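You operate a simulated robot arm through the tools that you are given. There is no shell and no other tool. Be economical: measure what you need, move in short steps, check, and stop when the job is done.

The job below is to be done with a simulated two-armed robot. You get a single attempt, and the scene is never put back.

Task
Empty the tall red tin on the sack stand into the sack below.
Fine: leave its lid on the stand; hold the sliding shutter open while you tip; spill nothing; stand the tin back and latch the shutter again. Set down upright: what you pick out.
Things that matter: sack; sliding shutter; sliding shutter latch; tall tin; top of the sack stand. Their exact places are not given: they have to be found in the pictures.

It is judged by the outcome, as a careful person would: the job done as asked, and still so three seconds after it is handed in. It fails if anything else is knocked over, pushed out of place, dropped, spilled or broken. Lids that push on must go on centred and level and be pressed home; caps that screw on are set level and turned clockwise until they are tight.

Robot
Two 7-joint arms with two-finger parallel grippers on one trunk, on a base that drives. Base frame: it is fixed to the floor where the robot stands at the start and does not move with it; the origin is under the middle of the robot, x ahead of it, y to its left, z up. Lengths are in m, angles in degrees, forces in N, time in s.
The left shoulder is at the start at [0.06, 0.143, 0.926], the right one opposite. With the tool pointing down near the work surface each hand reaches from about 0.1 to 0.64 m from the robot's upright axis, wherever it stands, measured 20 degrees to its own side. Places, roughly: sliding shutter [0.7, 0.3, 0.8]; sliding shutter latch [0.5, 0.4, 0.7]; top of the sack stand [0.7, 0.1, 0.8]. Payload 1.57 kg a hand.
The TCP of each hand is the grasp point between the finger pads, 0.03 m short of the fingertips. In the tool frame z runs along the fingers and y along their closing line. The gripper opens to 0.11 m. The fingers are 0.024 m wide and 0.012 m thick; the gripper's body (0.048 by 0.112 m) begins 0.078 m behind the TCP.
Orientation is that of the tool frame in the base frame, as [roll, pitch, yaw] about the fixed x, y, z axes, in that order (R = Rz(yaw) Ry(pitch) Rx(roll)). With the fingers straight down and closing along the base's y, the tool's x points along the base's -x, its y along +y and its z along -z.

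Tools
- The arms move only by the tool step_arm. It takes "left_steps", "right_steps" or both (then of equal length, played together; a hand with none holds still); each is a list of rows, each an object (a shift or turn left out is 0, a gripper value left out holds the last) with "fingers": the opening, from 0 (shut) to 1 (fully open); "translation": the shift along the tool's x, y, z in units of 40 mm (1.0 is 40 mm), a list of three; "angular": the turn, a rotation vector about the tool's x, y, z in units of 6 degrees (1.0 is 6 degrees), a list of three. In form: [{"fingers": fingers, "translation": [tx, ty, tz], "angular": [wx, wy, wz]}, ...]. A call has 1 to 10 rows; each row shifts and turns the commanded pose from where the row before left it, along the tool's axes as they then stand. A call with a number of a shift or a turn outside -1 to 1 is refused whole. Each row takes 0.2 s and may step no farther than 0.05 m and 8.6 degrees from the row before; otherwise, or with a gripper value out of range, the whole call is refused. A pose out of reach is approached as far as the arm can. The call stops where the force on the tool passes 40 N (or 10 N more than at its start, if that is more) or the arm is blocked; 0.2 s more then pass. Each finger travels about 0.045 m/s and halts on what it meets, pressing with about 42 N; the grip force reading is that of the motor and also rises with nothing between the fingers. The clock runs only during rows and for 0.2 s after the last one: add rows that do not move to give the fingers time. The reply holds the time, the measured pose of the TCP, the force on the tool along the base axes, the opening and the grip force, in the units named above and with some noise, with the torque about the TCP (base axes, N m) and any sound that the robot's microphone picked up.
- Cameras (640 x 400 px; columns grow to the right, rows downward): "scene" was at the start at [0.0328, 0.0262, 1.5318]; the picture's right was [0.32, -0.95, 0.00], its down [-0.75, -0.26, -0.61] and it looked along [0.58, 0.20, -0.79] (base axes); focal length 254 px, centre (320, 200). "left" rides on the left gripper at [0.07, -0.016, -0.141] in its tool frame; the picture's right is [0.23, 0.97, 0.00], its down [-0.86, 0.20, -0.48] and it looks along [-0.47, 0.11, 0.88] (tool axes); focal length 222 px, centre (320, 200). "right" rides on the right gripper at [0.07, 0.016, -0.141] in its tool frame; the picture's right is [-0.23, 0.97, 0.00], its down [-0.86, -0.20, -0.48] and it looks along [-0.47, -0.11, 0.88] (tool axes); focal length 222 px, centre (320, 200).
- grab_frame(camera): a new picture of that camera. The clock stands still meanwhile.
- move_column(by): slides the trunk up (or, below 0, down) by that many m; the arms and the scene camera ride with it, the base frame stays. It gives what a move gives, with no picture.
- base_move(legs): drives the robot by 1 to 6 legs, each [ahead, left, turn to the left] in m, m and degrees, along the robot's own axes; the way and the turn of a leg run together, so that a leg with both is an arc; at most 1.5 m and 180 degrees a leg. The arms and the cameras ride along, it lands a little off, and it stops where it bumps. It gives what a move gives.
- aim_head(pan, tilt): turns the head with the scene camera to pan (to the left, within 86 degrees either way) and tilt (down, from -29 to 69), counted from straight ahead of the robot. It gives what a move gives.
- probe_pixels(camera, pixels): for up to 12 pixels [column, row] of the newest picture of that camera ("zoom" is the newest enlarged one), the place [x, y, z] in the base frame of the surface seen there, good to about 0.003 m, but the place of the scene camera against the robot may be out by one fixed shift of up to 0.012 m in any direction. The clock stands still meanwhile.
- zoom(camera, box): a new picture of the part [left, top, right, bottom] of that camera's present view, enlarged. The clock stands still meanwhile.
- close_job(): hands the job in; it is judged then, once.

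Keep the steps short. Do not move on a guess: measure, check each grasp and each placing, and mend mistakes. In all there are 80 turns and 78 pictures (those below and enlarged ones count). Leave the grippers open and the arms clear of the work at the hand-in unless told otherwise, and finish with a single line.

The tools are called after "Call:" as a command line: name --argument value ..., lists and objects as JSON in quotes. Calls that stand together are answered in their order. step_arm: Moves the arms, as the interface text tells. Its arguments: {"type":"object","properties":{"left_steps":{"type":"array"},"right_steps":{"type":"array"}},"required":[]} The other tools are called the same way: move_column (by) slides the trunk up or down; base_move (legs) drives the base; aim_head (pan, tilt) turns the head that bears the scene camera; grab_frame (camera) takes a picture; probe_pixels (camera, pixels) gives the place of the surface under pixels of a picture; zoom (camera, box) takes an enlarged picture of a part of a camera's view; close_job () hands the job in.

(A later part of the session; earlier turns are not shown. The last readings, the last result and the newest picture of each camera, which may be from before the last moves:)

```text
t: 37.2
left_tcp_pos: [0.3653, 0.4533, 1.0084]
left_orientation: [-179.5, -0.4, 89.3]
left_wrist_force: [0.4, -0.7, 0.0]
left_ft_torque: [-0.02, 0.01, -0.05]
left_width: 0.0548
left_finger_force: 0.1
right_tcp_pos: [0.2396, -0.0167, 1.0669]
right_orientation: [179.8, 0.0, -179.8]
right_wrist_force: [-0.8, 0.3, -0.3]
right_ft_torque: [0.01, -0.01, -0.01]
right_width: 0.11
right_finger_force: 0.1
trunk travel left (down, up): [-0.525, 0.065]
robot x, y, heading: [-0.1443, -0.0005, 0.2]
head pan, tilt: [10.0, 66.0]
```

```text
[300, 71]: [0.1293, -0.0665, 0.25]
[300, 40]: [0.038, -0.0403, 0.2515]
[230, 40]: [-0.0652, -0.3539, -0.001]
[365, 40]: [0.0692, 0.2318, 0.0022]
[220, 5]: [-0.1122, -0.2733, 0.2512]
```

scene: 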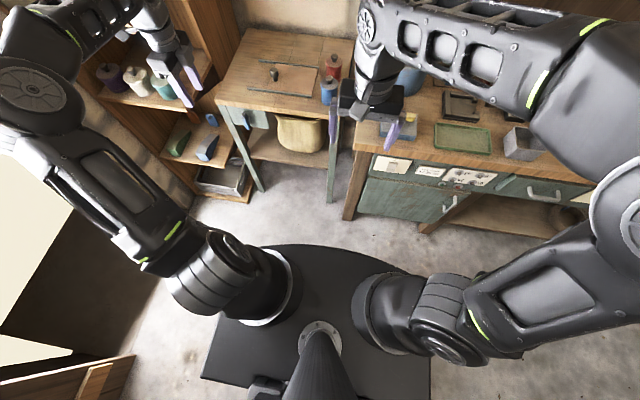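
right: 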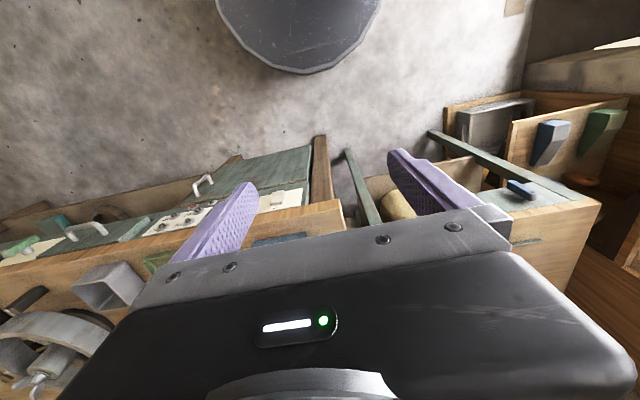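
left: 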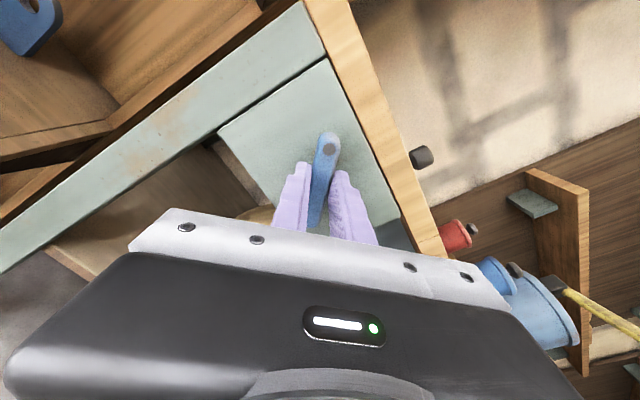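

The base disc has radius ≈0.28 up to z 0.25, so I can stand at about (0.17, 0.25) clear of the bench and the stand. The left hand would then meet the cabinet at y≈0.58, so I'll pull it inward first, then drive left and ahead.

Call:
step_arm --left_steps '[{"translation": [-0.92, -0.46, -0.2]}, {"translation": [-0.92, -0.46, -0.2]}, {"translation": [-0.92, -0.46, -0.2]}, {"translation": [-0.92, -0.46, -0.2]}, {"translation": [-0.92, -0.46, -0.2]}, {"translation": [-0.92, -0.46, -0.2]}]'

Call:
base_move --legs '[[0, 0.25, 0], [0.31, 0, 0]]'

Call:
aim_head --pan 0 --tilt 60

Call:
grab_frame --camera "scene"

Call:
grab_frame --camera "left"

Call:
grab_frame --camera "right"

```text
t: 38.6
left_tcp_pos: [0.2519, 0.2335, 1.0567]
left_orientation: [-179.6, -0.3, 89.5]
left_wrist_force: [-0.4, -0.1, 0.6]
left_ft_torque: [0.02, -0.02, -0.01]
left_width: 0.0549
left_finger_force: 0.2
right_tcp_pos: [0.2395, -0.0172, 1.0664]
right_orientation: [180.0, -0.1, -179.9]
right_wrist_force: [0.0, 0.0, 0.3]
right_ft_torque: [-0.02, -0.04, -0.03]
right_width: 0.11
right_finger_force: 0.1
trunk travel left (down, up): [-0.525, 0.065]
robot x, y, heading: [-0.148, 0.001, 0.2]
head pan, tilt: [10.0, 66.0]
```

```text
t: 42.0
left_tcp_pos: [0.5201, 0.4806, 1.0488]
left_orientation: [-178.0, -0.8, 88.6]
left_wrist_force: [-0.9, 0.0, 0.0]
left_ft_torque: [-0.01, 0.02, 0.01]
left_width: 0.0549
left_finger_force: 0.0
right_tcp_pos: [0.5198, 0.2343, 1.0695]
right_orientation: [179.9, 0.2, -179.6]
right_wrist_force: [-1.0, 0.1, -0.5]
right_ft_torque: [0.0, 0.01, -0.04]
right_width: 0.11
right_finger_force: 0.0
trunk travel left (down, up): [-0.525, 0.065]
robot x, y, heading: [0.1305, 0.2505, 0.3]
head pan, tilt: [10.0, 66.0]
stopped in leg 2: the robot was blocked; the commanded pose is now the measured one
```

```text
t: 42.7
left_tcp_pos: [0.5224, 0.4813, 1.0495]
left_orientation: [-178.1, -0.8, 88.7]
left_wrist_force: [-0.5, -0.4, 0.5]
left_ft_torque: [-0.02, 0.01, 0.02]
left_width: 0.0548
left_finger_force: 0.1
right_tcp_pos: [0.5204, 0.2332, 1.0685]
right_orientation: [179.8, 0.2, -179.7]
right_wrist_force: [-0.2, 0.2, 1.2]
right_ft_torque: [0.02, 0.02, 0.0]
right_width: 0.1099
right_finger_force: 0.0
trunk travel left (down, up): [-0.525, 0.065]
robot x, y, heading: [0.1301, 0.2512, 0.4]
head pan, tilt: [0.0, 60.0]
```

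```text
48 pictures are left
```

scene: 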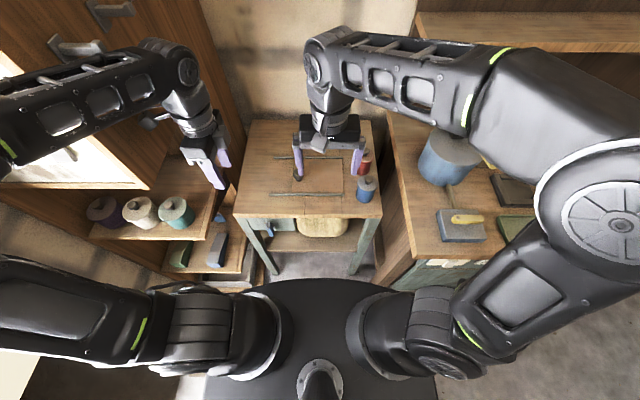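

```text
47 pictures are left
```

left: 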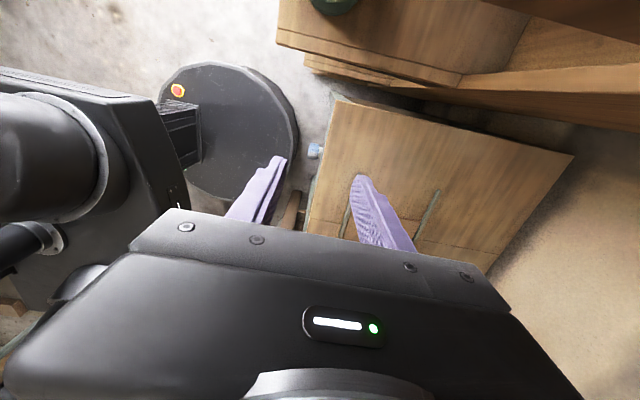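

```text
46 pictures are left
```

right: 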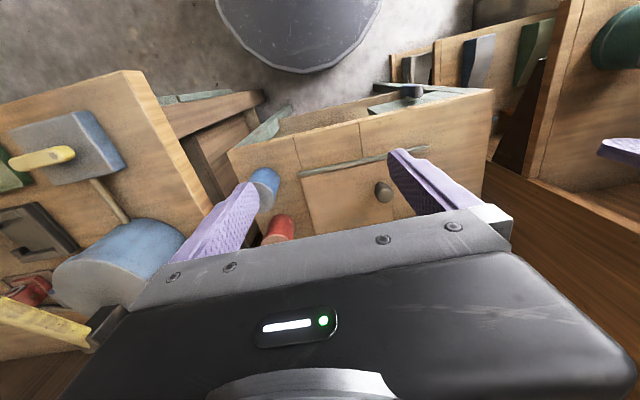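

Driving stopped at x≈0.13; the left forearm most likely touched the cabinet, and nothing looks displaced. I'll back off 2 cm and measure the tin, knob and shutter with the right-hand camera.

Call:
base_move --legs '[[-0.02, 0, 0]]'

Call:
zoom --camera "right" --box '[180, 80, 500, 280]'

Call:
zoom --camera "scene" --box '[0, 0, 280, 175]'

```text
t: 43.5
left_tcp_pos: [0.5051, 0.4835, 1.0497]
left_orientation: [-178.1, -0.6, 88.9]
left_wrist_force: [-0.3, 0.0, -0.7]
left_ft_torque: [-0.01, -0.05, 0.01]
left_width: 0.0549
left_finger_force: 0.0
right_tcp_pos: [0.5019, 0.236, 1.0678]
right_orientation: [180.0, 0.1, -179.6]
right_wrist_force: [0.0, 0.3, -0.2]
right_ft_torque: [-0.02, -0.06, 0.03]
right_width: 0.1099
right_finger_force: 0.0
trunk travel left (down, up): [-0.525, 0.065]
robot x, y, heading: [0.1132, 0.2504, 0.3]
head pan, tilt: [0.0, 60.0]
```

```text
2.00 times, centred on (340, 180) of right
```

zoom: 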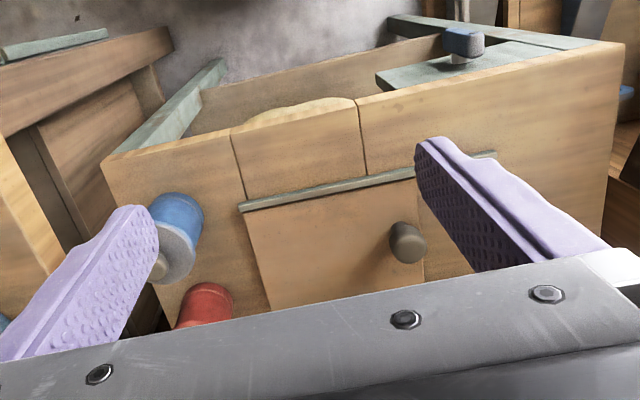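

```text
2.29 times, centred on (140, 88) of scene
```

zoom: 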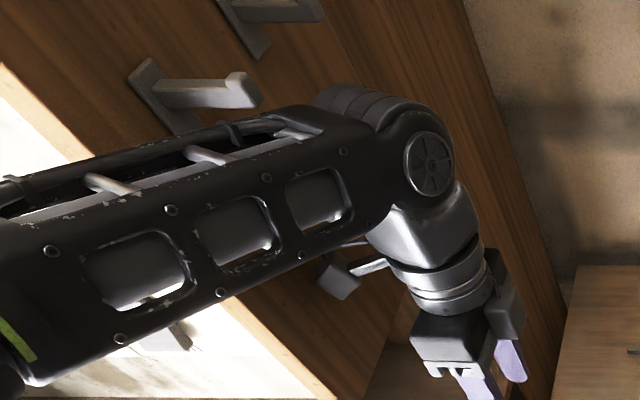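

Call:
zoom --camera "right" --box '[180, 80, 500, 280]'

Call:
probe_pixels --camera "zoom" --pixels '[[412, 243], [395, 243], [421, 262], [405, 222], [160, 268], [180, 240], [205, 310], [240, 320], [187, 325], [210, 290], [255, 207], [245, 210]]'

```text
2.00 times, centred on (340, 180) of right
```

zoom: 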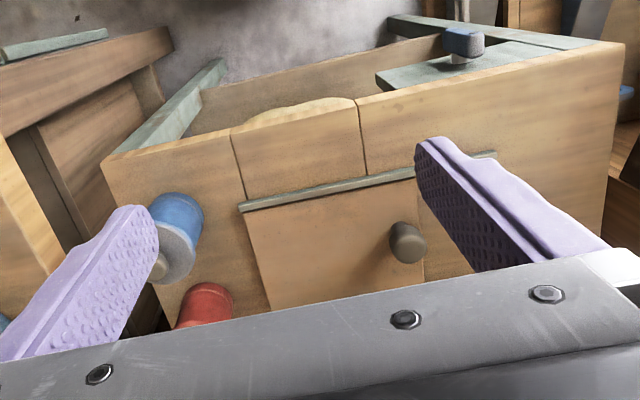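

```text
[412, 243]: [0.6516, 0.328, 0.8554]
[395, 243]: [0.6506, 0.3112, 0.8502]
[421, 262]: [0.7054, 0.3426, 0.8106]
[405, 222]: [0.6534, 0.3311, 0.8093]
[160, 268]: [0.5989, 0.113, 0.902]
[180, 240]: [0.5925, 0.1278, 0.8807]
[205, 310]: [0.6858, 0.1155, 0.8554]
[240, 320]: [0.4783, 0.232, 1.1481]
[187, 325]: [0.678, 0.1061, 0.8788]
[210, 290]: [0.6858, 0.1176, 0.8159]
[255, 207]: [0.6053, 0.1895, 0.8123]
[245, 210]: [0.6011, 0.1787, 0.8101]
```

The right camera shows the shutter knob near (0.665, 0.327), top z≈0.857, and the red tin's front at x≈0.686. I'll bring the left hand above the knob and the right hand nearer the tin for precise views.

Call:
step_arm --left_steps '[{"translation": [-0.75, 0.8, 0]}, {"translation": [-0.75, 0.8, 0]}, {"translation": [-0.75, 0.8, 0]}, {"translation": [-0.75, 0.8, 0]}, {"translation": [-0.75, 0.8, 0]}]' --right_steps '[{"translation": [-0.5, -0.6, 0]}, {"translation": [-0.5, -0.6, 0]}, {"translation": [-0.5, -0.6, 0]}, {"translation": [-0.5, -0.6, 0]}, {"translation": [-0.5, -0.6, 0]}]'

Call:
grab_frame --camera "left"

Call:
grab_frame --camera "right"

```text
t: 44.7
left_tcp_pos: [0.6609, 0.3303, 1.0446]
left_orientation: [-177.9, -0.6, 88.9]
left_wrist_force: [0.5, 0.6, 0.0]
left_ft_torque: [0.05, 0.01, 0.0]
left_width: 0.0551
left_finger_force: 0.2
right_tcp_pos: [0.6048, 0.1164, 1.0653]
right_orientation: [179.9, 0.0, -179.6]
right_wrist_force: [-0.3, 0.0, -0.9]
right_ft_torque: [0.0, 0.03, -0.01]
right_width: 0.11
right_finger_force: 0.1
trunk travel left (down, up): [-0.525, 0.065]
robot x, y, heading: [0.112, 0.2506, 0.4]
head pan, tilt: [0.0, 60.0]
```

```text
42 pictures are left
```

left: 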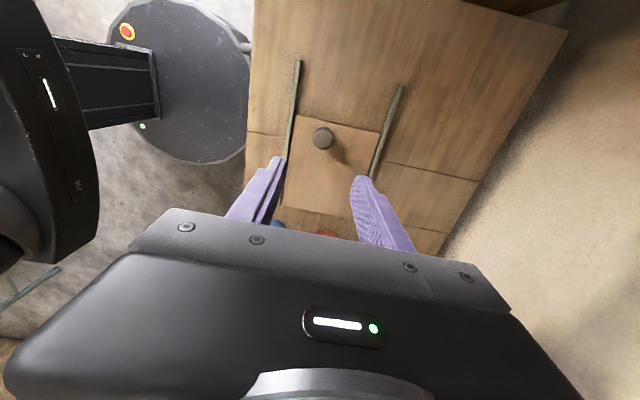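

```text
41 pictures are left
```

right: 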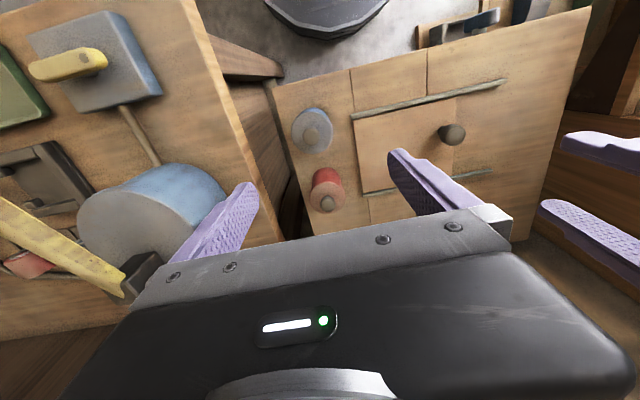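

I'll probe the shutter knob at (323,136) in the left picture, and the red lid and its knob plus the pail in the right one.

Call:
probe_pixels --camera "left" --pixels '[[323, 135], [314, 138], [332, 137], [323, 128], [323, 145]]'

Call:
probe_pixels --camera "right" --pixels '[[327, 203], [322, 202], [333, 203], [313, 196], [343, 200], [330, 184], [326, 212], [316, 133], [190, 175], [120, 230], [215, 190], [250, 160]]'

Call:
zoom --camera "right" --box '[270, 90, 370, 230]'

```text
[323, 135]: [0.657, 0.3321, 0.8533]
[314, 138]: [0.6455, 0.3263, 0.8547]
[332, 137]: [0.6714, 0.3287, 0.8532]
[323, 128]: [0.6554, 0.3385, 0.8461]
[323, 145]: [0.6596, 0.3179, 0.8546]
```

```text
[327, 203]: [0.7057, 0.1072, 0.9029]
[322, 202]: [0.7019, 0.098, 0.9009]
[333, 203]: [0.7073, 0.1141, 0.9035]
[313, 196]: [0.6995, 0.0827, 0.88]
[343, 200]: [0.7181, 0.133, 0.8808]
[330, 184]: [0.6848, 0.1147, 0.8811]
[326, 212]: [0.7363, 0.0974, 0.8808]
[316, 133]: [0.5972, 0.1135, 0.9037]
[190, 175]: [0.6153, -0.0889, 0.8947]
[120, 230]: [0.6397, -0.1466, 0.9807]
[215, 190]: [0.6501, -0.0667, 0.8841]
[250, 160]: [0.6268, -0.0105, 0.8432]
```

```text
2.86 times, centred on (320, 160) of right
```

zoom: 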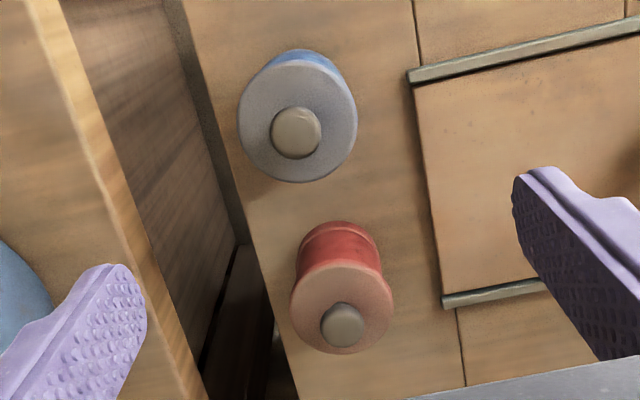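

Red lid centre is ≈(0.709, 0.108), lid top z 0.881, knob top 0.903. Shutter knob centre is ≈(0.6585, 0.329), top 0.855. I'll lower the left hand over the shutter knob and bring the right hand to just above the lid knob.

Call:
step_arm --left_steps '[{"translation": [0, 0, 0.8], "angular": [-0.35, 0, 0]}, {"translation": [0, 0, 0.8]}, {"translation": [0, 0, 0.8]}, {"translation": [0, 0, 0.8]}, {"translation": [0, 0, 0.8]}, {"translation": [-0.03, -0.06, 0]}]' --right_steps '[{"translation": [-0.433, -0.035, 0.52], "fingers": 0.55}, {"translation": [-0.433, -0.035, 0.52]}, {"translation": [-0.433, -0.035, 0.52]}, {"translation": [-0.433, -0.035, 0.52]}, {"translation": [-0.433, -0.035, 0.52]}, {"translation": [-0.433, -0.035, 0.52]}]'

Call:
zoom --camera "right" --box '[200, 80, 460, 280]'

Call:
zoom --camera "left" --box '[200, 60, 460, 260]'

```text
t: 46.1
left_tcp_pos: [0.6598, 0.3292, 0.8827]
left_orientation: [179.8, -0.6, 89.0]
left_wrist_force: [0.7, 0.4, 0.3]
left_ft_torque: [0.06, 0.05, 0.03]
left_width: 0.0551
left_finger_force: 0.1
right_tcp_pos: [0.7063, 0.1073, 0.9414]
right_orientation: [179.8, 0.0, -179.6]
right_wrist_force: [-0.1, 0.1, -0.6]
right_ft_torque: [-0.01, 0.0, 0.03]
right_width: 0.0607
right_finger_force: 0.1
trunk travel left (down, up): [-0.525, 0.065]
robot x, y, heading: [0.1149, 0.25, 0.4]
head pan, tilt: [0.0, 60.0]
```

```text
2.00 times, centred on (330, 180) of right
```

zoom: 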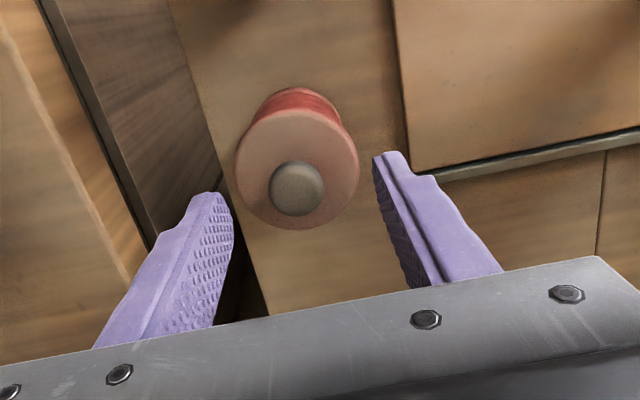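

```text
2.00 times, centred on (330, 160) of left
```

zoom: 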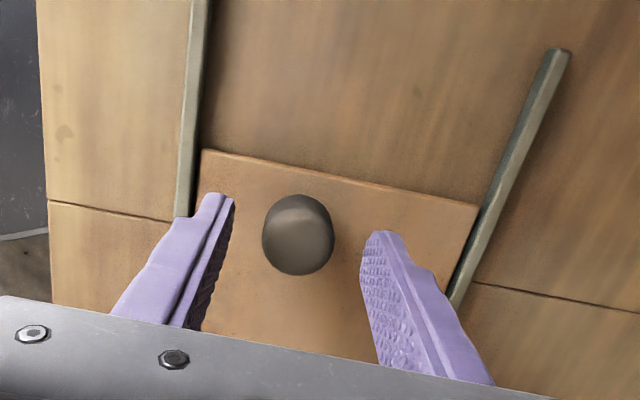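

Both are centred. I'll descend the right hand to z≈0.915 at the lid knob and the left to z≈0.848 at the shutter knob, then close both.

Call:
step_arm --left_steps '[{"translation": [0, 0, 0.45]}, {"translation": [0, 0, 0.42]}, {"fingers": 0.2}, {"fingers": 0}, {"fingers": 0}, {"fingers": 0}]' --right_steps '[{"translation": [-0.03, 0, 0.33]}, {"translation": [0, 0, 0.33]}, {"fingers": 0.2}, {"fingers": 0}, {"fingers": 0}, {"fingers": 0}]'

Call:
zoom --camera "right" --box '[200, 80, 460, 280]'

```text
t: 47.5
left_tcp_pos: [0.6611, 0.3294, 0.8481]
left_orientation: [179.8, -0.7, 88.9]
left_wrist_force: [6.3, -0.1, 1.1]
left_ft_torque: [-0.27, 0.2, 0.09]
left_width: 0.0318
left_finger_force: 36.7
right_tcp_pos: [0.7086, 0.1077, 0.9139]
right_orientation: [179.9, 0.0, -179.5]
right_wrist_force: [0.6, -0.9, -1.2]
right_ft_torque: [0.02, 0.02, -0.02]
right_width: 0.0228
right_finger_force: 28.3
trunk travel left (down, up): [-0.525, 0.065]
robot x, y, heading: [0.119, 0.2492, 0.3]
head pan, tilt: [0.0, 60.0]
```

```text
2.00 times, centred on (330, 180) of right
```

zoom: 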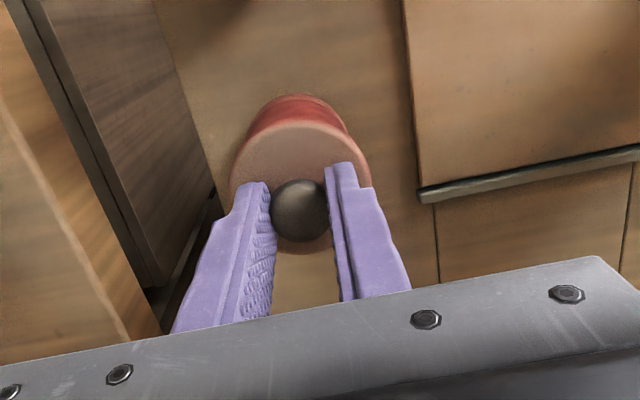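

Both are gripped (shutter knob 32 mm, lid knob 23 mm). I'll lift the lid gently and watch the force.

Call:
step_arm --right_steps '[{"translation": [0, 0, -0.1]}, {"translation": [0, 0, -0.1]}, {"translation": [0, 0, -0.1]}]'

Call:
zoom --camera "right" --box '[200, 80, 460, 280]'

```text
t: 48.3
left_tcp_pos: [0.6593, 0.3299, 0.8486]
left_orientation: [179.8, -0.6, 88.8]
left_wrist_force: [12.6, -1.7, 1.5]
left_ft_torque: [-0.28, 0.76, 0.09]
left_width: 0.032
left_finger_force: 39.5
right_tcp_pos: [0.7107, 0.1101, 0.9295]
right_orientation: [179.9, 0.0, -179.6]
right_wrist_force: [-0.9, 0.3, 2.3]
right_ft_torque: [-0.02, 0.07, -0.03]
right_width: 0.0223
right_finger_force: 34.9
trunk travel left (down, up): [-0.525, 0.065]
robot x, y, heading: [0.1137, 0.2513, 0.3]
head pan, tilt: [0.0, 60.0]
heard: snap
```

```text
2.00 times, centred on (330, 180) of right
```

zoom: 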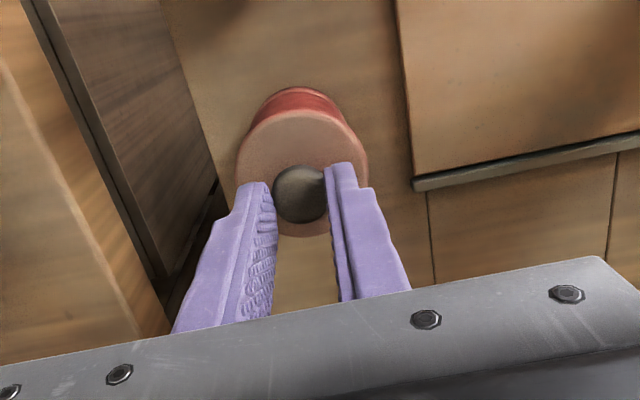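

A snap was heard, so the lid has probably popped. I'll lift a little more and check whether the tin stayed down.

Call:
step_arm --right_steps '[{"translation": [0, 0, -0.3]}, {"translation": [0, 0, -0.3]}, {"translation": [0, 0, -0.3]}]'

Call:
zoom --camera "right" --box '[200, 80, 460, 280]'

```text
t: 49.1
left_tcp_pos: [0.6598, 0.33, 0.8478]
left_orientation: [179.8, -0.6, 89.0]
left_wrist_force: [12.9, -2.0, 6.2]
left_ft_torque: [-0.2, 0.43, 0.08]
left_width: 0.0315
left_finger_force: 40.1
right_tcp_pos: [0.7101, 0.1079, 0.9629]
right_orientation: [179.9, 0.0, -179.5]
right_wrist_force: [0.2, -0.2, 0.3]
right_ft_torque: [0.03, 0.0, -0.02]
right_width: 0.0203
right_finger_force: 34.1
trunk travel left (down, up): [-0.525, 0.065]
robot x, y, heading: [0.1152, 0.2507, 0.6]
head pan, tilt: [0.0, 60.0]
```

```text
2.00 times, centred on (330, 180) of right
```

zoom: 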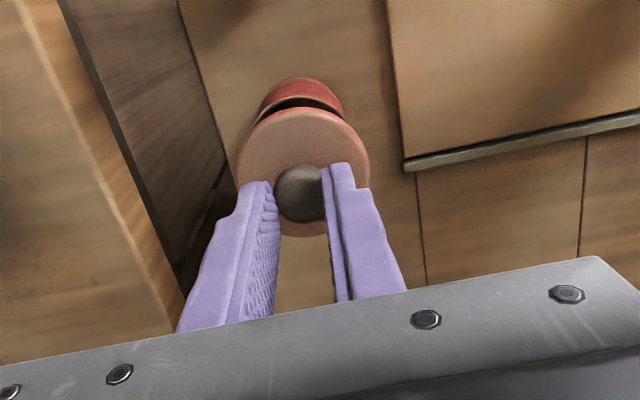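

The lid is clear and the tin stayed. I'll carry it to the free spot behind the tin, at about (0.785, 0.108), checking reach.

Call:
step_arm --right_steps '[{"translation": [-0.65, 0, 0]}, {"translation": [-0.65, 0, 0]}, {"translation": [-0.6, 0, 0]}]'

Call:
grab_frame --camera "scene"

Call:
grab_frame --camera "right"

```text
t: 49.9
left_tcp_pos: [0.6597, 0.3294, 0.8479]
left_orientation: [179.8, -0.6, 88.9]
left_wrist_force: [14.2, -1.4, 8.0]
left_ft_torque: [-0.11, 0.53, 0.01]
left_width: 0.032
left_finger_force: 41.0
right_tcp_pos: [0.7706, 0.1096, 0.9663]
right_orientation: [179.9, 0.0, -179.6]
right_wrist_force: [0.0, -0.7, 0.4]
right_ft_torque: [-0.01, 0.02, 0.0]
right_width: 0.0203
right_finger_force: 34.3
right hand out of reach, approached as far as the arm can: row 3
trunk travel left (down, up): [-0.525, 0.065]
robot x, y, heading: [0.1166, 0.2529, 0.2]
head pan, tilt: [0.0, 60.0]
```

```text
34 pictures are left
```

scene: 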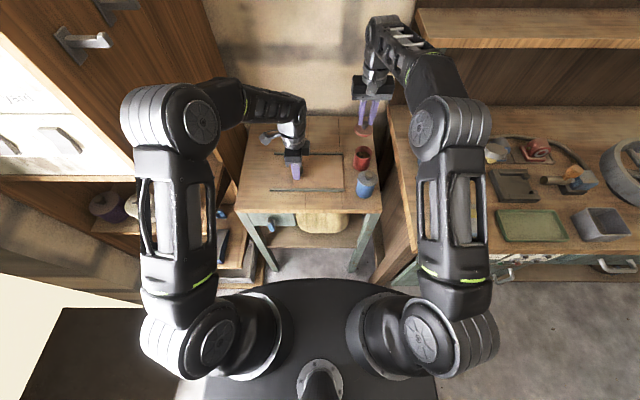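

```text
33 pictures are left
```

right: 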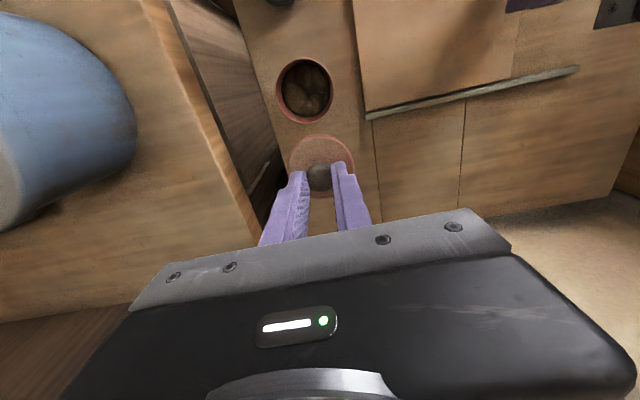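

It reached x≈0.771, at the edge of its reach, and the tin's dark contents are visible. Lowering brings the wrist closer, so I'll descend while easing outward a little.

Call:
step_arm --right_steps '[{"translation": [0, 0, 0.8]}, {"translation": [-0.1, 0, 0.8]}, {"translation": [-0.15, 0, 0.7]}]'

Call:
zoom --camera "right" --box '[200, 40, 460, 240]'

```text
t: 50.7
left_tcp_pos: [0.66, 0.3294, 0.848]
left_orientation: [179.8, -0.7, 89.0]
left_wrist_force: [16.8, -1.1, 8.7]
left_ft_torque: [0.03, 0.7, 0.04]
left_width: 0.0317
left_finger_force: 40.4
right_tcp_pos: [0.7831, 0.1068, 0.8746]
right_orientation: [179.9, 0.0, -179.6]
right_wrist_force: [-0.5, 0.1, -0.5]
right_ft_torque: [-0.02, -0.01, -0.01]
right_width: 0.0203
right_finger_force: 34.2
trunk travel left (down, up): [-0.525, 0.065]
robot x, y, heading: [0.11, 0.2493, 0.2]
head pan, tilt: [0.0, 60.0]
```

```text
2.00 times, centred on (330, 140) of right
```

zoom: 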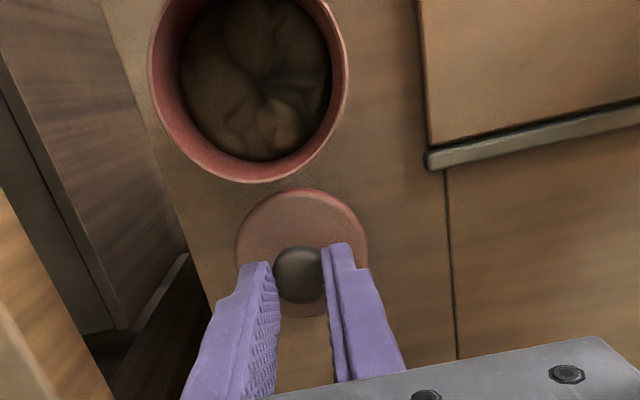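

The contents sit well below the rim. I'll lower in 4 mm steps until contact.

Call:
step_arm --right_steps '[{"translation": [0, 0, 0.12]}, {"translation": [0, 0, 0.12]}, {"translation": [0, 0, 0.12]}, {"translation": [0, 0, 0.12]}]'

Call:
step_arm --right_steps '[{"translation": [0, 0, 0.06]}, {"translation": [0, 0, 0.06]}, {"translation": [0, 0, 0.06]}]'

```text
t: 51.7
left_tcp_pos: [0.6599, 0.3307, 0.8486]
left_orientation: [179.7, -0.6, 88.9]
left_wrist_force: [27.8, -2.0, -8.2]
left_ft_torque: [0.78, 0.35, 0.13]
left_width: 0.032
left_finger_force: 40.5
right_tcp_pos: [0.783, 0.1096, 0.8564]
right_orientation: [179.9, 0.5, -179.7]
right_wrist_force: [-3.1, -2.9, 36.9]
right_ft_torque: [-0.31, -0.03, 0.02]
right_width: 0.0217
right_finger_force: 34.7
trunk travel left (down, up): [-0.525, 0.065]
robot x, y, heading: [0.1166, 0.2494, 0.2]
head pan, tilt: [0.0, 60.0]
```

```text
t: 52.5
left_tcp_pos: [0.6595, 0.3292, 0.847]
left_orientation: [179.7, -0.6, 88.9]
left_wrist_force: [28.3, -1.3, -11.2]
left_ft_torque: [1.17, 0.54, 0.01]
left_width: 0.0319
left_finger_force: 40.4
right_tcp_pos: [0.7842, 0.1096, 0.8498]
right_orientation: [179.9, 0.5, -179.8]
right_wrist_force: [-0.7, -1.6, 37.4]
right_ft_torque: [-0.06, -0.02, 0.0]
right_width: 0.0224
right_finger_force: 35.1
trunk travel left (down, up): [-0.525, 0.065]
robot x, y, heading: [0.1146, 0.2492, 0.1]
head pan, tilt: [0.0, 60.0]
```

The lid is resting on the stand (37 N, knob back at its original grip depth). I'll release it and rise, easing the left hand 2 mm to relieve its side force.

Call:
step_arm --right_steps '[{"fingers": 0.35, "translation": [0, 0, -0.1]}, {"fingers": 0.35}, {"fingers": 0.35}, {"translation": [0, 0, -0.6]}, {"translation": [0, 0, -0.9]}, {"translation": [0, 0, -0.9]}, {"translation": [0, 0, -0.5]}]' --left_steps '[{"translation": [0, 0.06, 0]}, {}, {}, {}, {}, {}, {}]'

Call:
zoom --camera "right" --box '[200, 40, 460, 240]'

```text
t: 54.1
left_tcp_pos: [0.6607, 0.3288, 0.8475]
left_orientation: [179.9, -0.7, 88.7]
left_wrist_force: [-5.6, 1.9, 6.7]
left_ft_torque: [-0.78, 0.42, 0.18]
left_width: 0.0316
left_finger_force: 40.6
right_tcp_pos: [0.7816, 0.1078, 0.9574]
right_orientation: [179.8, 0.1, -179.6]
right_wrist_force: [0.9, 0.1, 0.7]
right_ft_torque: [-0.03, 0.02, 0.01]
right_width: 0.0384
right_finger_force: 0.0
right hand out of reach, approached as far as the arm can: row 7
trunk travel left (down, up): [-0.525, 0.065]
robot x, y, heading: [0.1166, 0.2471, 0.3]
head pan, tilt: [0.0, 60.0]
```

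```text
2.00 times, centred on (330, 140) of right
```

zoom: 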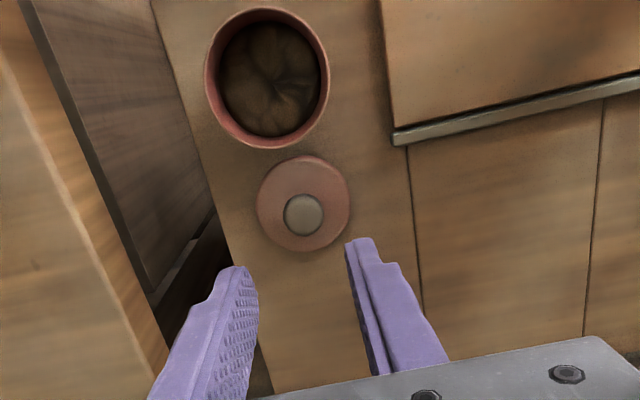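

The lid is flat and upright on the stand. I'll measure the open rim of the tin, and start sliding the shutter towards +y with the left hand.

Call:
probe_pixels --camera "zoom" --pixels '[[209, 75], [326, 75], [265, 11], [270, 145], [265, 80], [302, 215], [262, 190], [300, 160], [300, 250]]'

Call:
step_arm --left_steps '[{"translation": [0.2, 0, 0]}, {"translation": [0.25, 0, 0]}, {"translation": [0.25, 0, 0]}]'

```text
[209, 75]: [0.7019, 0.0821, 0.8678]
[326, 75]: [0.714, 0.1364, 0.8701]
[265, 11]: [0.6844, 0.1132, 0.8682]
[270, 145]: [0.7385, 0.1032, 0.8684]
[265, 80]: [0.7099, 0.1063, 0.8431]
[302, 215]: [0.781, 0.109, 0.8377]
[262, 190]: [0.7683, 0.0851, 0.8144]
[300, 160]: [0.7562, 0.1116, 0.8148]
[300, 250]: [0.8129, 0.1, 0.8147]
```

```text
t: 54.9
left_tcp_pos: [0.6586, 0.3584, 0.8479]
left_orientation: [179.8, -0.6, 88.8]
left_wrist_force: [-10.9, -1.7, 12.0]
left_ft_torque: [-0.37, 0.79, -0.22]
left_width: 0.0316
left_finger_force: 40.3
right_tcp_pos: [0.7804, 0.1066, 0.9581]
right_orientation: [179.9, 0.0, -179.6]
right_wrist_force: [-0.3, -0.6, -0.1]
right_ft_torque: [0.0, 0.0, 0.02]
right_width: 0.0386
right_finger_force: 0.1
trunk travel left (down, up): [-0.525, 0.065]
robot x, y, heading: [0.1128, 0.2495, 0.1]
head pan, tilt: [0.0, 60.0]
```

The shutter slides freely. Tin rim: centre (0.711, 0.109), z 0.868, radius 0.027; contents at z≈0.843. I'll keep opening the shutter until it stops.

Call:
step_arm --left_steps '[{"translation": [0.4, 0, 0]}, {"translation": [0.4, 0, 0]}, {"translation": [0.4, 0, 0]}, {"translation": [0.4, 0, 0]}, {"translation": [0.4, 0, 0]}, {"translation": [0.3, 0, 0]}]'

Call:
grab_frame --camera "scene"

Call:
zoom --camera "left" --box '[160, 60, 480, 260]'

```text
t: 56.3
left_tcp_pos: [0.6602, 0.4511, 0.8483]
left_orientation: [180.0, -0.7, 88.9]
left_wrist_force: [-24.0, -4.3, -8.5]
left_ft_torque: [-0.31, -0.82, -0.04]
left_width: 0.0318
left_finger_force: 40.6
right_tcp_pos: [0.7815, 0.1072, 0.9585]
right_orientation: [180.0, 0.1, -179.7]
right_wrist_force: [0.2, -0.2, -0.2]
right_ft_torque: [0.01, -0.03, -0.02]
right_width: 0.0382
right_finger_force: 0.1
trunk travel left (down, up): [-0.525, 0.065]
robot x, y, heading: [0.1153, 0.2516, 0.4]
head pan, tilt: [0.0, 60.0]
```

```text
30 pictures are left
```

scene: 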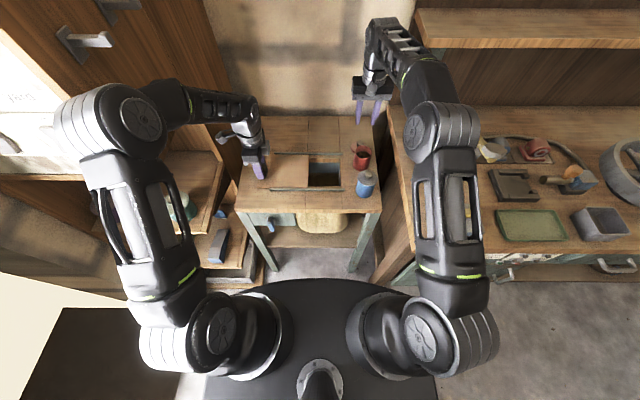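

```text
2.00 times, centred on (320, 160) of left
```

zoom: 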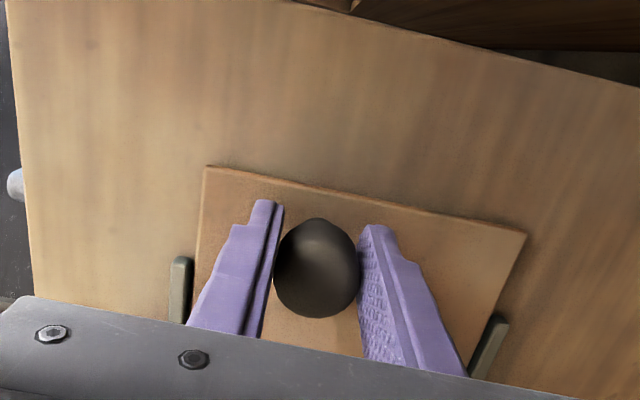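

The shutter is open by 12 cm and the hole shows at about (325,175). I'll enlarge and measure it.

Call:
zoom --camera "scene" --box '[240, 110, 400, 230]'

Call:
probe_pixels --camera "zoom" --pixels '[[265, 285], [405, 285], [280, 218], [400, 218], [340, 260], [270, 250], [405, 250], [410, 255], [340, 215], [340, 300]]'

```text
3.33 times, centred on (320, 170) of scene
```

zoom: 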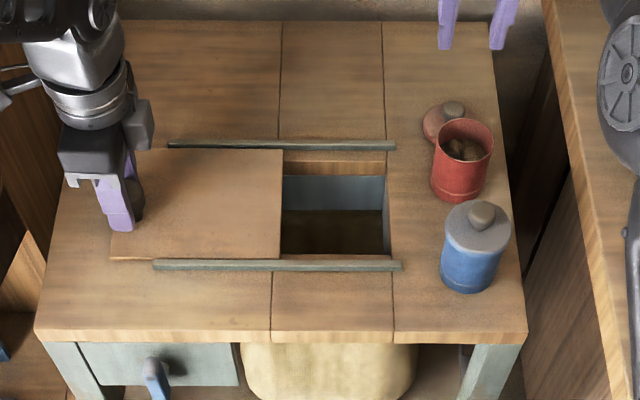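

```text
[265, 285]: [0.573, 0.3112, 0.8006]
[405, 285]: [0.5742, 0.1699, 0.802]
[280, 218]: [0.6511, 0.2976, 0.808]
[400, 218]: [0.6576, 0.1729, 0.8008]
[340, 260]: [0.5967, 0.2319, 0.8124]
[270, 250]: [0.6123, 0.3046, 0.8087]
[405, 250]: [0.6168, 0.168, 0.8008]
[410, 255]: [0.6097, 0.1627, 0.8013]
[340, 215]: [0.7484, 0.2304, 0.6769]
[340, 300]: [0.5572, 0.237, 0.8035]
```

The hole spans roughly x 0.62–0.74, y 0.185–0.30 (corrected), centre ≈(0.677, 0.243). I'll bring the right hand back and up, and tilt it to 50° below horizontal, pointing forward.

Call:
step_arm --right_steps '[{"translation": [0.9, 0.01, -0.5], "fingers": 0.75}, {"translation": [1, 0.01, -0.5]}, {"translation": [1, 0.01, -0.5]}, {"translation": [1, 0.01, -0.4]}]'

Call:
step_arm --right_steps '[{"angular": [0, -0.952, 0]}, {"angular": [0, -0.952, 0]}, {"angular": [0, -0.952, 0]}, {"angular": [0, -0.952, 0]}, {"angular": [0, -0.952, 0]}, {"angular": [0, -0.952, 0]}, {"angular": [0, -0.952, 0]}]'

```text
t: 57.3
left_tcp_pos: [0.6606, 0.4498, 0.848]
left_orientation: [-179.9, -0.6, 88.8]
left_wrist_force: [-25.8, -5.8, -12.4]
left_ft_torque: [0.54, -0.89, -0.12]
left_width: 0.0316
left_finger_force: 40.4
right_tcp_pos: [0.6252, 0.107, 1.0303]
right_orientation: [179.9, 0.1, -179.6]
right_wrist_force: [-1.0, 0.1, -0.3]
right_ft_torque: [-0.03, 0.03, 0.02]
right_width: 0.0824
right_finger_force: 0.0
trunk travel left (down, up): [-0.525, 0.065]
robot x, y, heading: [0.1166, 0.2523, 0.2]
head pan, tilt: [0.0, 60.0]
```

```text
t: 58.9
left_tcp_pos: [0.6607, 0.4491, 0.8478]
left_orientation: [-179.9, -0.6, 88.9]
left_wrist_force: [-23.0, -5.0, -15.7]
left_ft_torque: [0.26, -0.7, -0.09]
left_width: 0.0317
left_finger_force: 40.5
right_tcp_pos: [0.6243, 0.109, 1.0328]
right_orientation: [179.9, 40.0, -179.7]
right_wrist_force: [0.4, 0.9, 0.2]
right_ft_torque: [0.01, 0.01, 0.01]
right_width: 0.0825
right_finger_force: 0.0
trunk travel left (down, up): [-0.525, 0.065]
robot x, y, heading: [0.1156, 0.2496, 0.3]
head pan, tilt: [0.0, 60.0]
```

Next I go to the standoff point on the approach line to the tin; the left hand eases off 2 mm to shed its side load.

Call:
step_arm --right_steps '[{"translation": [0.437, 0, 0.9]}, {"translation": [0.437, 0, 0.9]}, {"translation": [0.437, 0, 0.89]}]' --left_steps '[{"translation": [0, -0.04, 0]}, {}, {}]'

Call:
grab_frame --camera "right"

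Call:
zoom --camera "scene" --box '[280, 110, 440, 230]'

```text
t: 59.7
left_tcp_pos: [0.6602, 0.4489, 0.8477]
left_orientation: [180.0, -0.6, 88.7]
left_wrist_force: [-15.4, -4.7, -15.8]
left_ft_torque: [0.22, 0.52, -0.08]
left_width: 0.0318
left_finger_force: 40.8
right_tcp_pos: [0.6538, 0.1104, 0.917]
right_orientation: [179.9, 39.9, -179.8]
right_wrist_force: [-0.4, 0.3, -0.4]
right_ft_torque: [0.03, -0.01, 0.0]
right_width: 0.0825
right_finger_force: 0.1
trunk travel left (down, up): [-0.525, 0.065]
robot x, y, heading: [0.1076, 0.2516, 0.4]
head pan, tilt: [0.0, 60.0]
```

```text
27 pictures are left
```

right: 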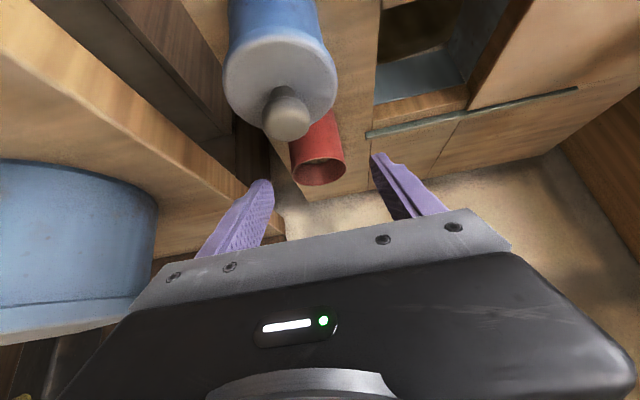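

```text
3.33 times, centred on (360, 170) of scene
```

zoom: 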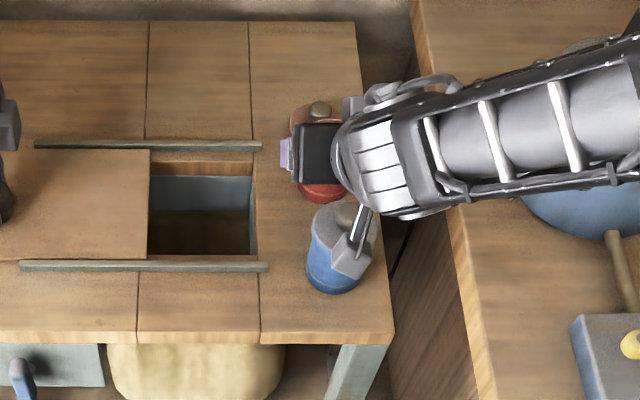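

The right hand's camera box (below the hand) would pass close to the blue tin's knob on this line. I'll swing the approach 25° so the hand comes from the right of the blue tin.

Call:
step_arm --right_steps '[{"translation": [-0.095, -0.64, 0.08]}, {"angular": [-0.536, 0, -0.638]}, {"angular": [-0.536, 0, -0.638]}, {"angular": [-0.536, 0, -0.638]}, {"angular": [-0.536, 0, -0.638]}, {"angular": [-0.536, 0, -0.638]}]'

Call:
grab_frame --camera "right"

```text
t: 61.1
left_tcp_pos: [0.6599, 0.4501, 0.8487]
left_orientation: [180.0, -0.6, 88.8]
left_wrist_force: [-16.5, -5.0, -13.4]
left_ft_torque: [0.14, 0.39, -0.14]
left_width: 0.0316
left_finger_force: 40.5
right_tcp_pos: [0.6605, 0.0844, 0.9176]
right_orientation: [-179.9, 40.2, -154.5]
right_wrist_force: [-0.2, -0.4, -0.1]
right_ft_torque: [0.01, -0.01, 0.01]
right_width: 0.0826
right_finger_force: 0.1
trunk travel left (down, up): [-0.525, 0.065]
robot x, y, heading: [0.1132, 0.2506, 0.3]
head pan, tilt: [0.0, 60.0]
```

```text
25 pictures are left
```

right: 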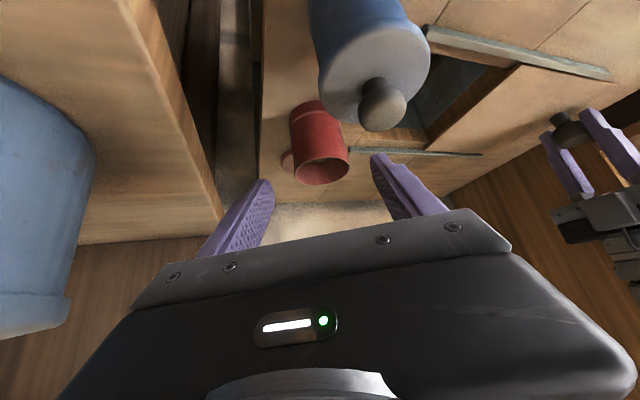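

Clear on both sides. I'll advance 9 cm along the tool axis in small steps.

Call:
step_arm --right_steps '[{"translation": [0, 0, 0.56]}, {"translation": [0, 0, 0.56]}, {"translation": [0, 0, 0.56]}, {"translation": [0.02, 0, 0.55]}]'

Call:
grab_frame --camera "right"

```text
t: 62.1
left_tcp_pos: [0.661, 0.4502, 0.8467]
left_orientation: [179.8, -0.6, 88.8]
left_wrist_force: [-15.9, -4.6, -13.3]
left_ft_torque: [0.13, 0.57, -0.02]
left_width: 0.0316
left_finger_force: 41.1
right_tcp_pos: [0.7111, 0.1087, 0.8471]
right_orientation: [179.9, 40.1, -154.7]
right_wrist_force: [0.1, 0.4, 0.2]
right_ft_torque: [0.01, -0.01, 0.02]
right_width: 0.0824
right_finger_force: 0.0
trunk travel left (down, up): [-0.525, 0.065]
robot x, y, heading: [0.1096, 0.252, 0.3]
head pan, tilt: [0.0, 60.0]
```

```text
24 pictures are left
```

right: 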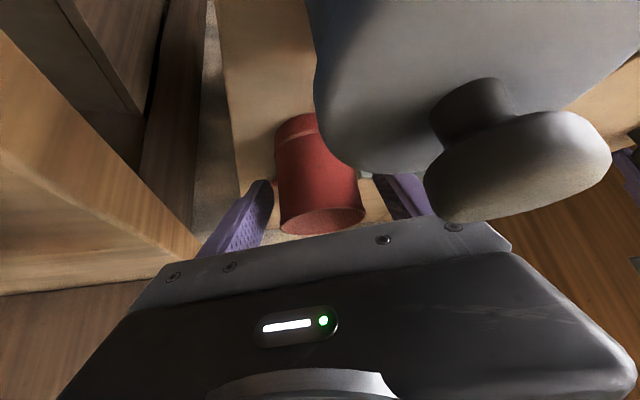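

The tin is between the fingers, clear of the blue tin. I close on it.

Call:
step_arm --right_steps '[{"fingers": 0.3}, {"fingers": 0.3}, {"fingers": 0.3}, {"fingers": 0.3}]'

```text
t: 63.1
left_tcp_pos: [0.6597, 0.4506, 0.8484]
left_orientation: [-180.0, -0.6, 88.8]
left_wrist_force: [-17.5, -4.7, -13.2]
left_ft_torque: [-0.04, 0.39, -0.11]
left_width: 0.0315
left_finger_force: 40.3
right_tcp_pos: [0.711, 0.1101, 0.8473]
right_orientation: [179.9, 40.2, -154.8]
right_wrist_force: [-0.3, 0.8, 0.0]
right_ft_torque: [0.02, 0.0, 0.01]
right_width: 0.0527
right_finger_force: 33.9
trunk travel left (down, up): [-0.525, 0.065]
robot x, y, heading: [0.1139, 0.2489, 0.3]
head pan, tilt: [0.0, 60.0]
```

Tin gripped (52.7 mm, 34 N). I'll lift it straight up and check.

Call:
step_arm --right_steps '[{"translation": [-0.3, 0, -0.36]}, {"translation": [-0.55, 0, -0.65]}, {"translation": [-0.55, 0, -0.65]}, {"translation": [-0.57, 0, -0.68]}]'

Call:
zoom --camera "scene" --box '[240, 90, 440, 230]'

```text
t: 64.1
left_tcp_pos: [0.6601, 0.4512, 0.849]
left_orientation: [179.9, -0.6, 88.8]
left_wrist_force: [-17.6, -4.6, -11.9]
left_ft_torque: [-0.06, -0.04, -0.13]
left_width: 0.0319
left_finger_force: 40.5
right_tcp_pos: [0.7119, 0.1107, 0.9696]
right_orientation: [-179.9, 40.1, -154.6]
right_wrist_force: [0.0, 0.5, -0.8]
right_ft_torque: [0.0, -0.03, 0.01]
right_width: 0.0527
right_finger_force: 41.7
trunk travel left (down, up): [-0.525, 0.065]
robot x, y, heading: [0.1175, 0.2516, 0.2]
head pan, tilt: [0.0, 60.0]
```

```text
2.86 times, centred on (340, 160) of scene
```

zoom: 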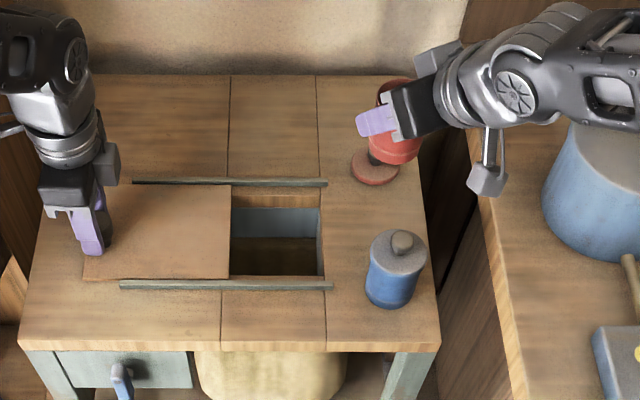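

The tin is up and upright. I'll carry it over the hole's right part, to (0.69, 0.22).

Call:
step_arm --right_steps '[{"translation": [-0.13, 0.68, 0.11]}, {"translation": [-0.13, 0.68, 0.11]}, {"translation": [-0.13, 0.68, 0.11]}, {"translation": [-0.13, 0.67, 0.11]}]'

Call:
step_arm --right_steps '[{"angular": [0.766, 0, -0.643]}, {"angular": [0.766, 0, -0.643]}, {"angular": [0.766, 0, -0.643]}, {"angular": [0.766, 0, -0.643]}, {"angular": [0.766, 0, -0.643]}, {"angular": [0.766, 0, -0.643]}]'

Call:
zoom --camera "scene" --box '[240, 90, 440, 230]'

```text
t: 65.1
left_tcp_pos: [0.6601, 0.4502, 0.8483]
left_orientation: [180.0, -0.7, 88.8]
left_wrist_force: [-17.9, -5.0, -13.4]
left_ft_torque: [0.15, 0.13, -0.15]
left_width: 0.0316
left_finger_force: 40.6
right_tcp_pos: [0.6877, 0.2188, 0.9686]
right_orientation: [179.9, 40.2, -154.7]
right_wrist_force: [0.2, 0.3, -0.9]
right_ft_torque: [-0.02, 0.01, -0.03]
right_width: 0.0524
right_finger_force: 41.6
trunk travel left (down, up): [-0.525, 0.065]
robot x, y, heading: [0.1124, 0.2519, 0.5]
head pan, tilt: [0.0, 60.0]
```

```text
t: 66.5
left_tcp_pos: [0.6594, 0.4503, 0.8487]
left_orientation: [179.9, -0.6, 88.8]
left_wrist_force: [-17.0, -3.6, -12.0]
left_ft_torque: [-0.08, 0.36, -0.18]
left_width: 0.0317
left_finger_force: 40.4
right_tcp_pos: [0.6893, 0.2176, 0.9703]
right_orientation: [-136.4, 31.4, -128.4]
right_wrist_force: [0.0, 1.2, -0.9]
right_ft_torque: [0.01, 0.0, 0.0]
right_width: 0.0523
right_finger_force: 41.8
trunk travel left (down, up): [-0.525, 0.065]
robot x, y, heading: [0.1133, 0.2477, 0.4]
head pan, tilt: [0.0, 60.0]
```

```text
2.86 times, centred on (340, 160) of scene
```

zoom: 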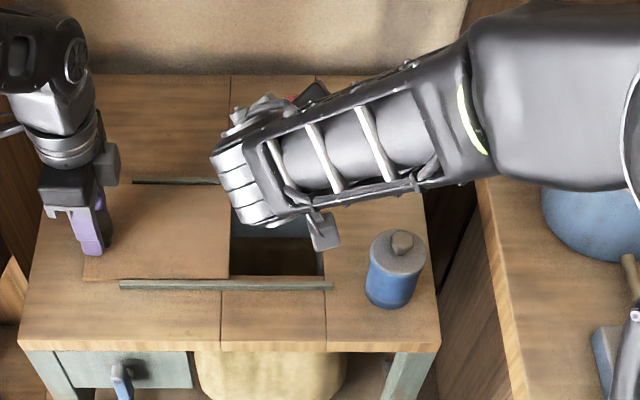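

The tilt is right at 36°, leaning towards +y. I'll go on to about 66° and watch from the left hand's camera, which faces the hole.

Call:
step_arm --right_steps '[{"angular": [0.766, 0, -0.643]}, {"angular": [0.766, 0, -0.643]}, {"angular": [0.6, 0, -0.5]}, {"angular": [0.6, 0, -0.5]}, {"angular": [0.6, 0, -0.5]}]'

Call:
grab_frame --camera "left"

```text
t: 67.7
left_tcp_pos: [0.6606, 0.451, 0.8485]
left_orientation: [-180.0, -0.5, 88.9]
left_wrist_force: [-17.1, -4.5, -11.4]
left_ft_torque: [-0.12, 0.39, -0.14]
left_width: 0.0316
left_finger_force: 40.0
right_tcp_pos: [0.6901, 0.2182, 0.9701]
right_orientation: [-112.0, 17.6, -118.1]
right_wrist_force: [-0.2, 0.5, -0.9]
right_ft_torque: [0.02, -0.01, 0.01]
right_width: 0.0524
right_finger_force: 42.4
trunk travel left (down, up): [-0.525, 0.065]
robot x, y, heading: [0.1127, 0.2504, 0.5]
head pan, tilt: [0.0, 60.0]
```

```text
21 pictures are left
```

left: 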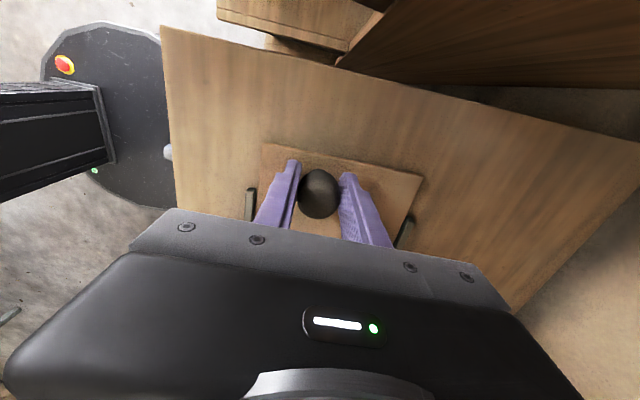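

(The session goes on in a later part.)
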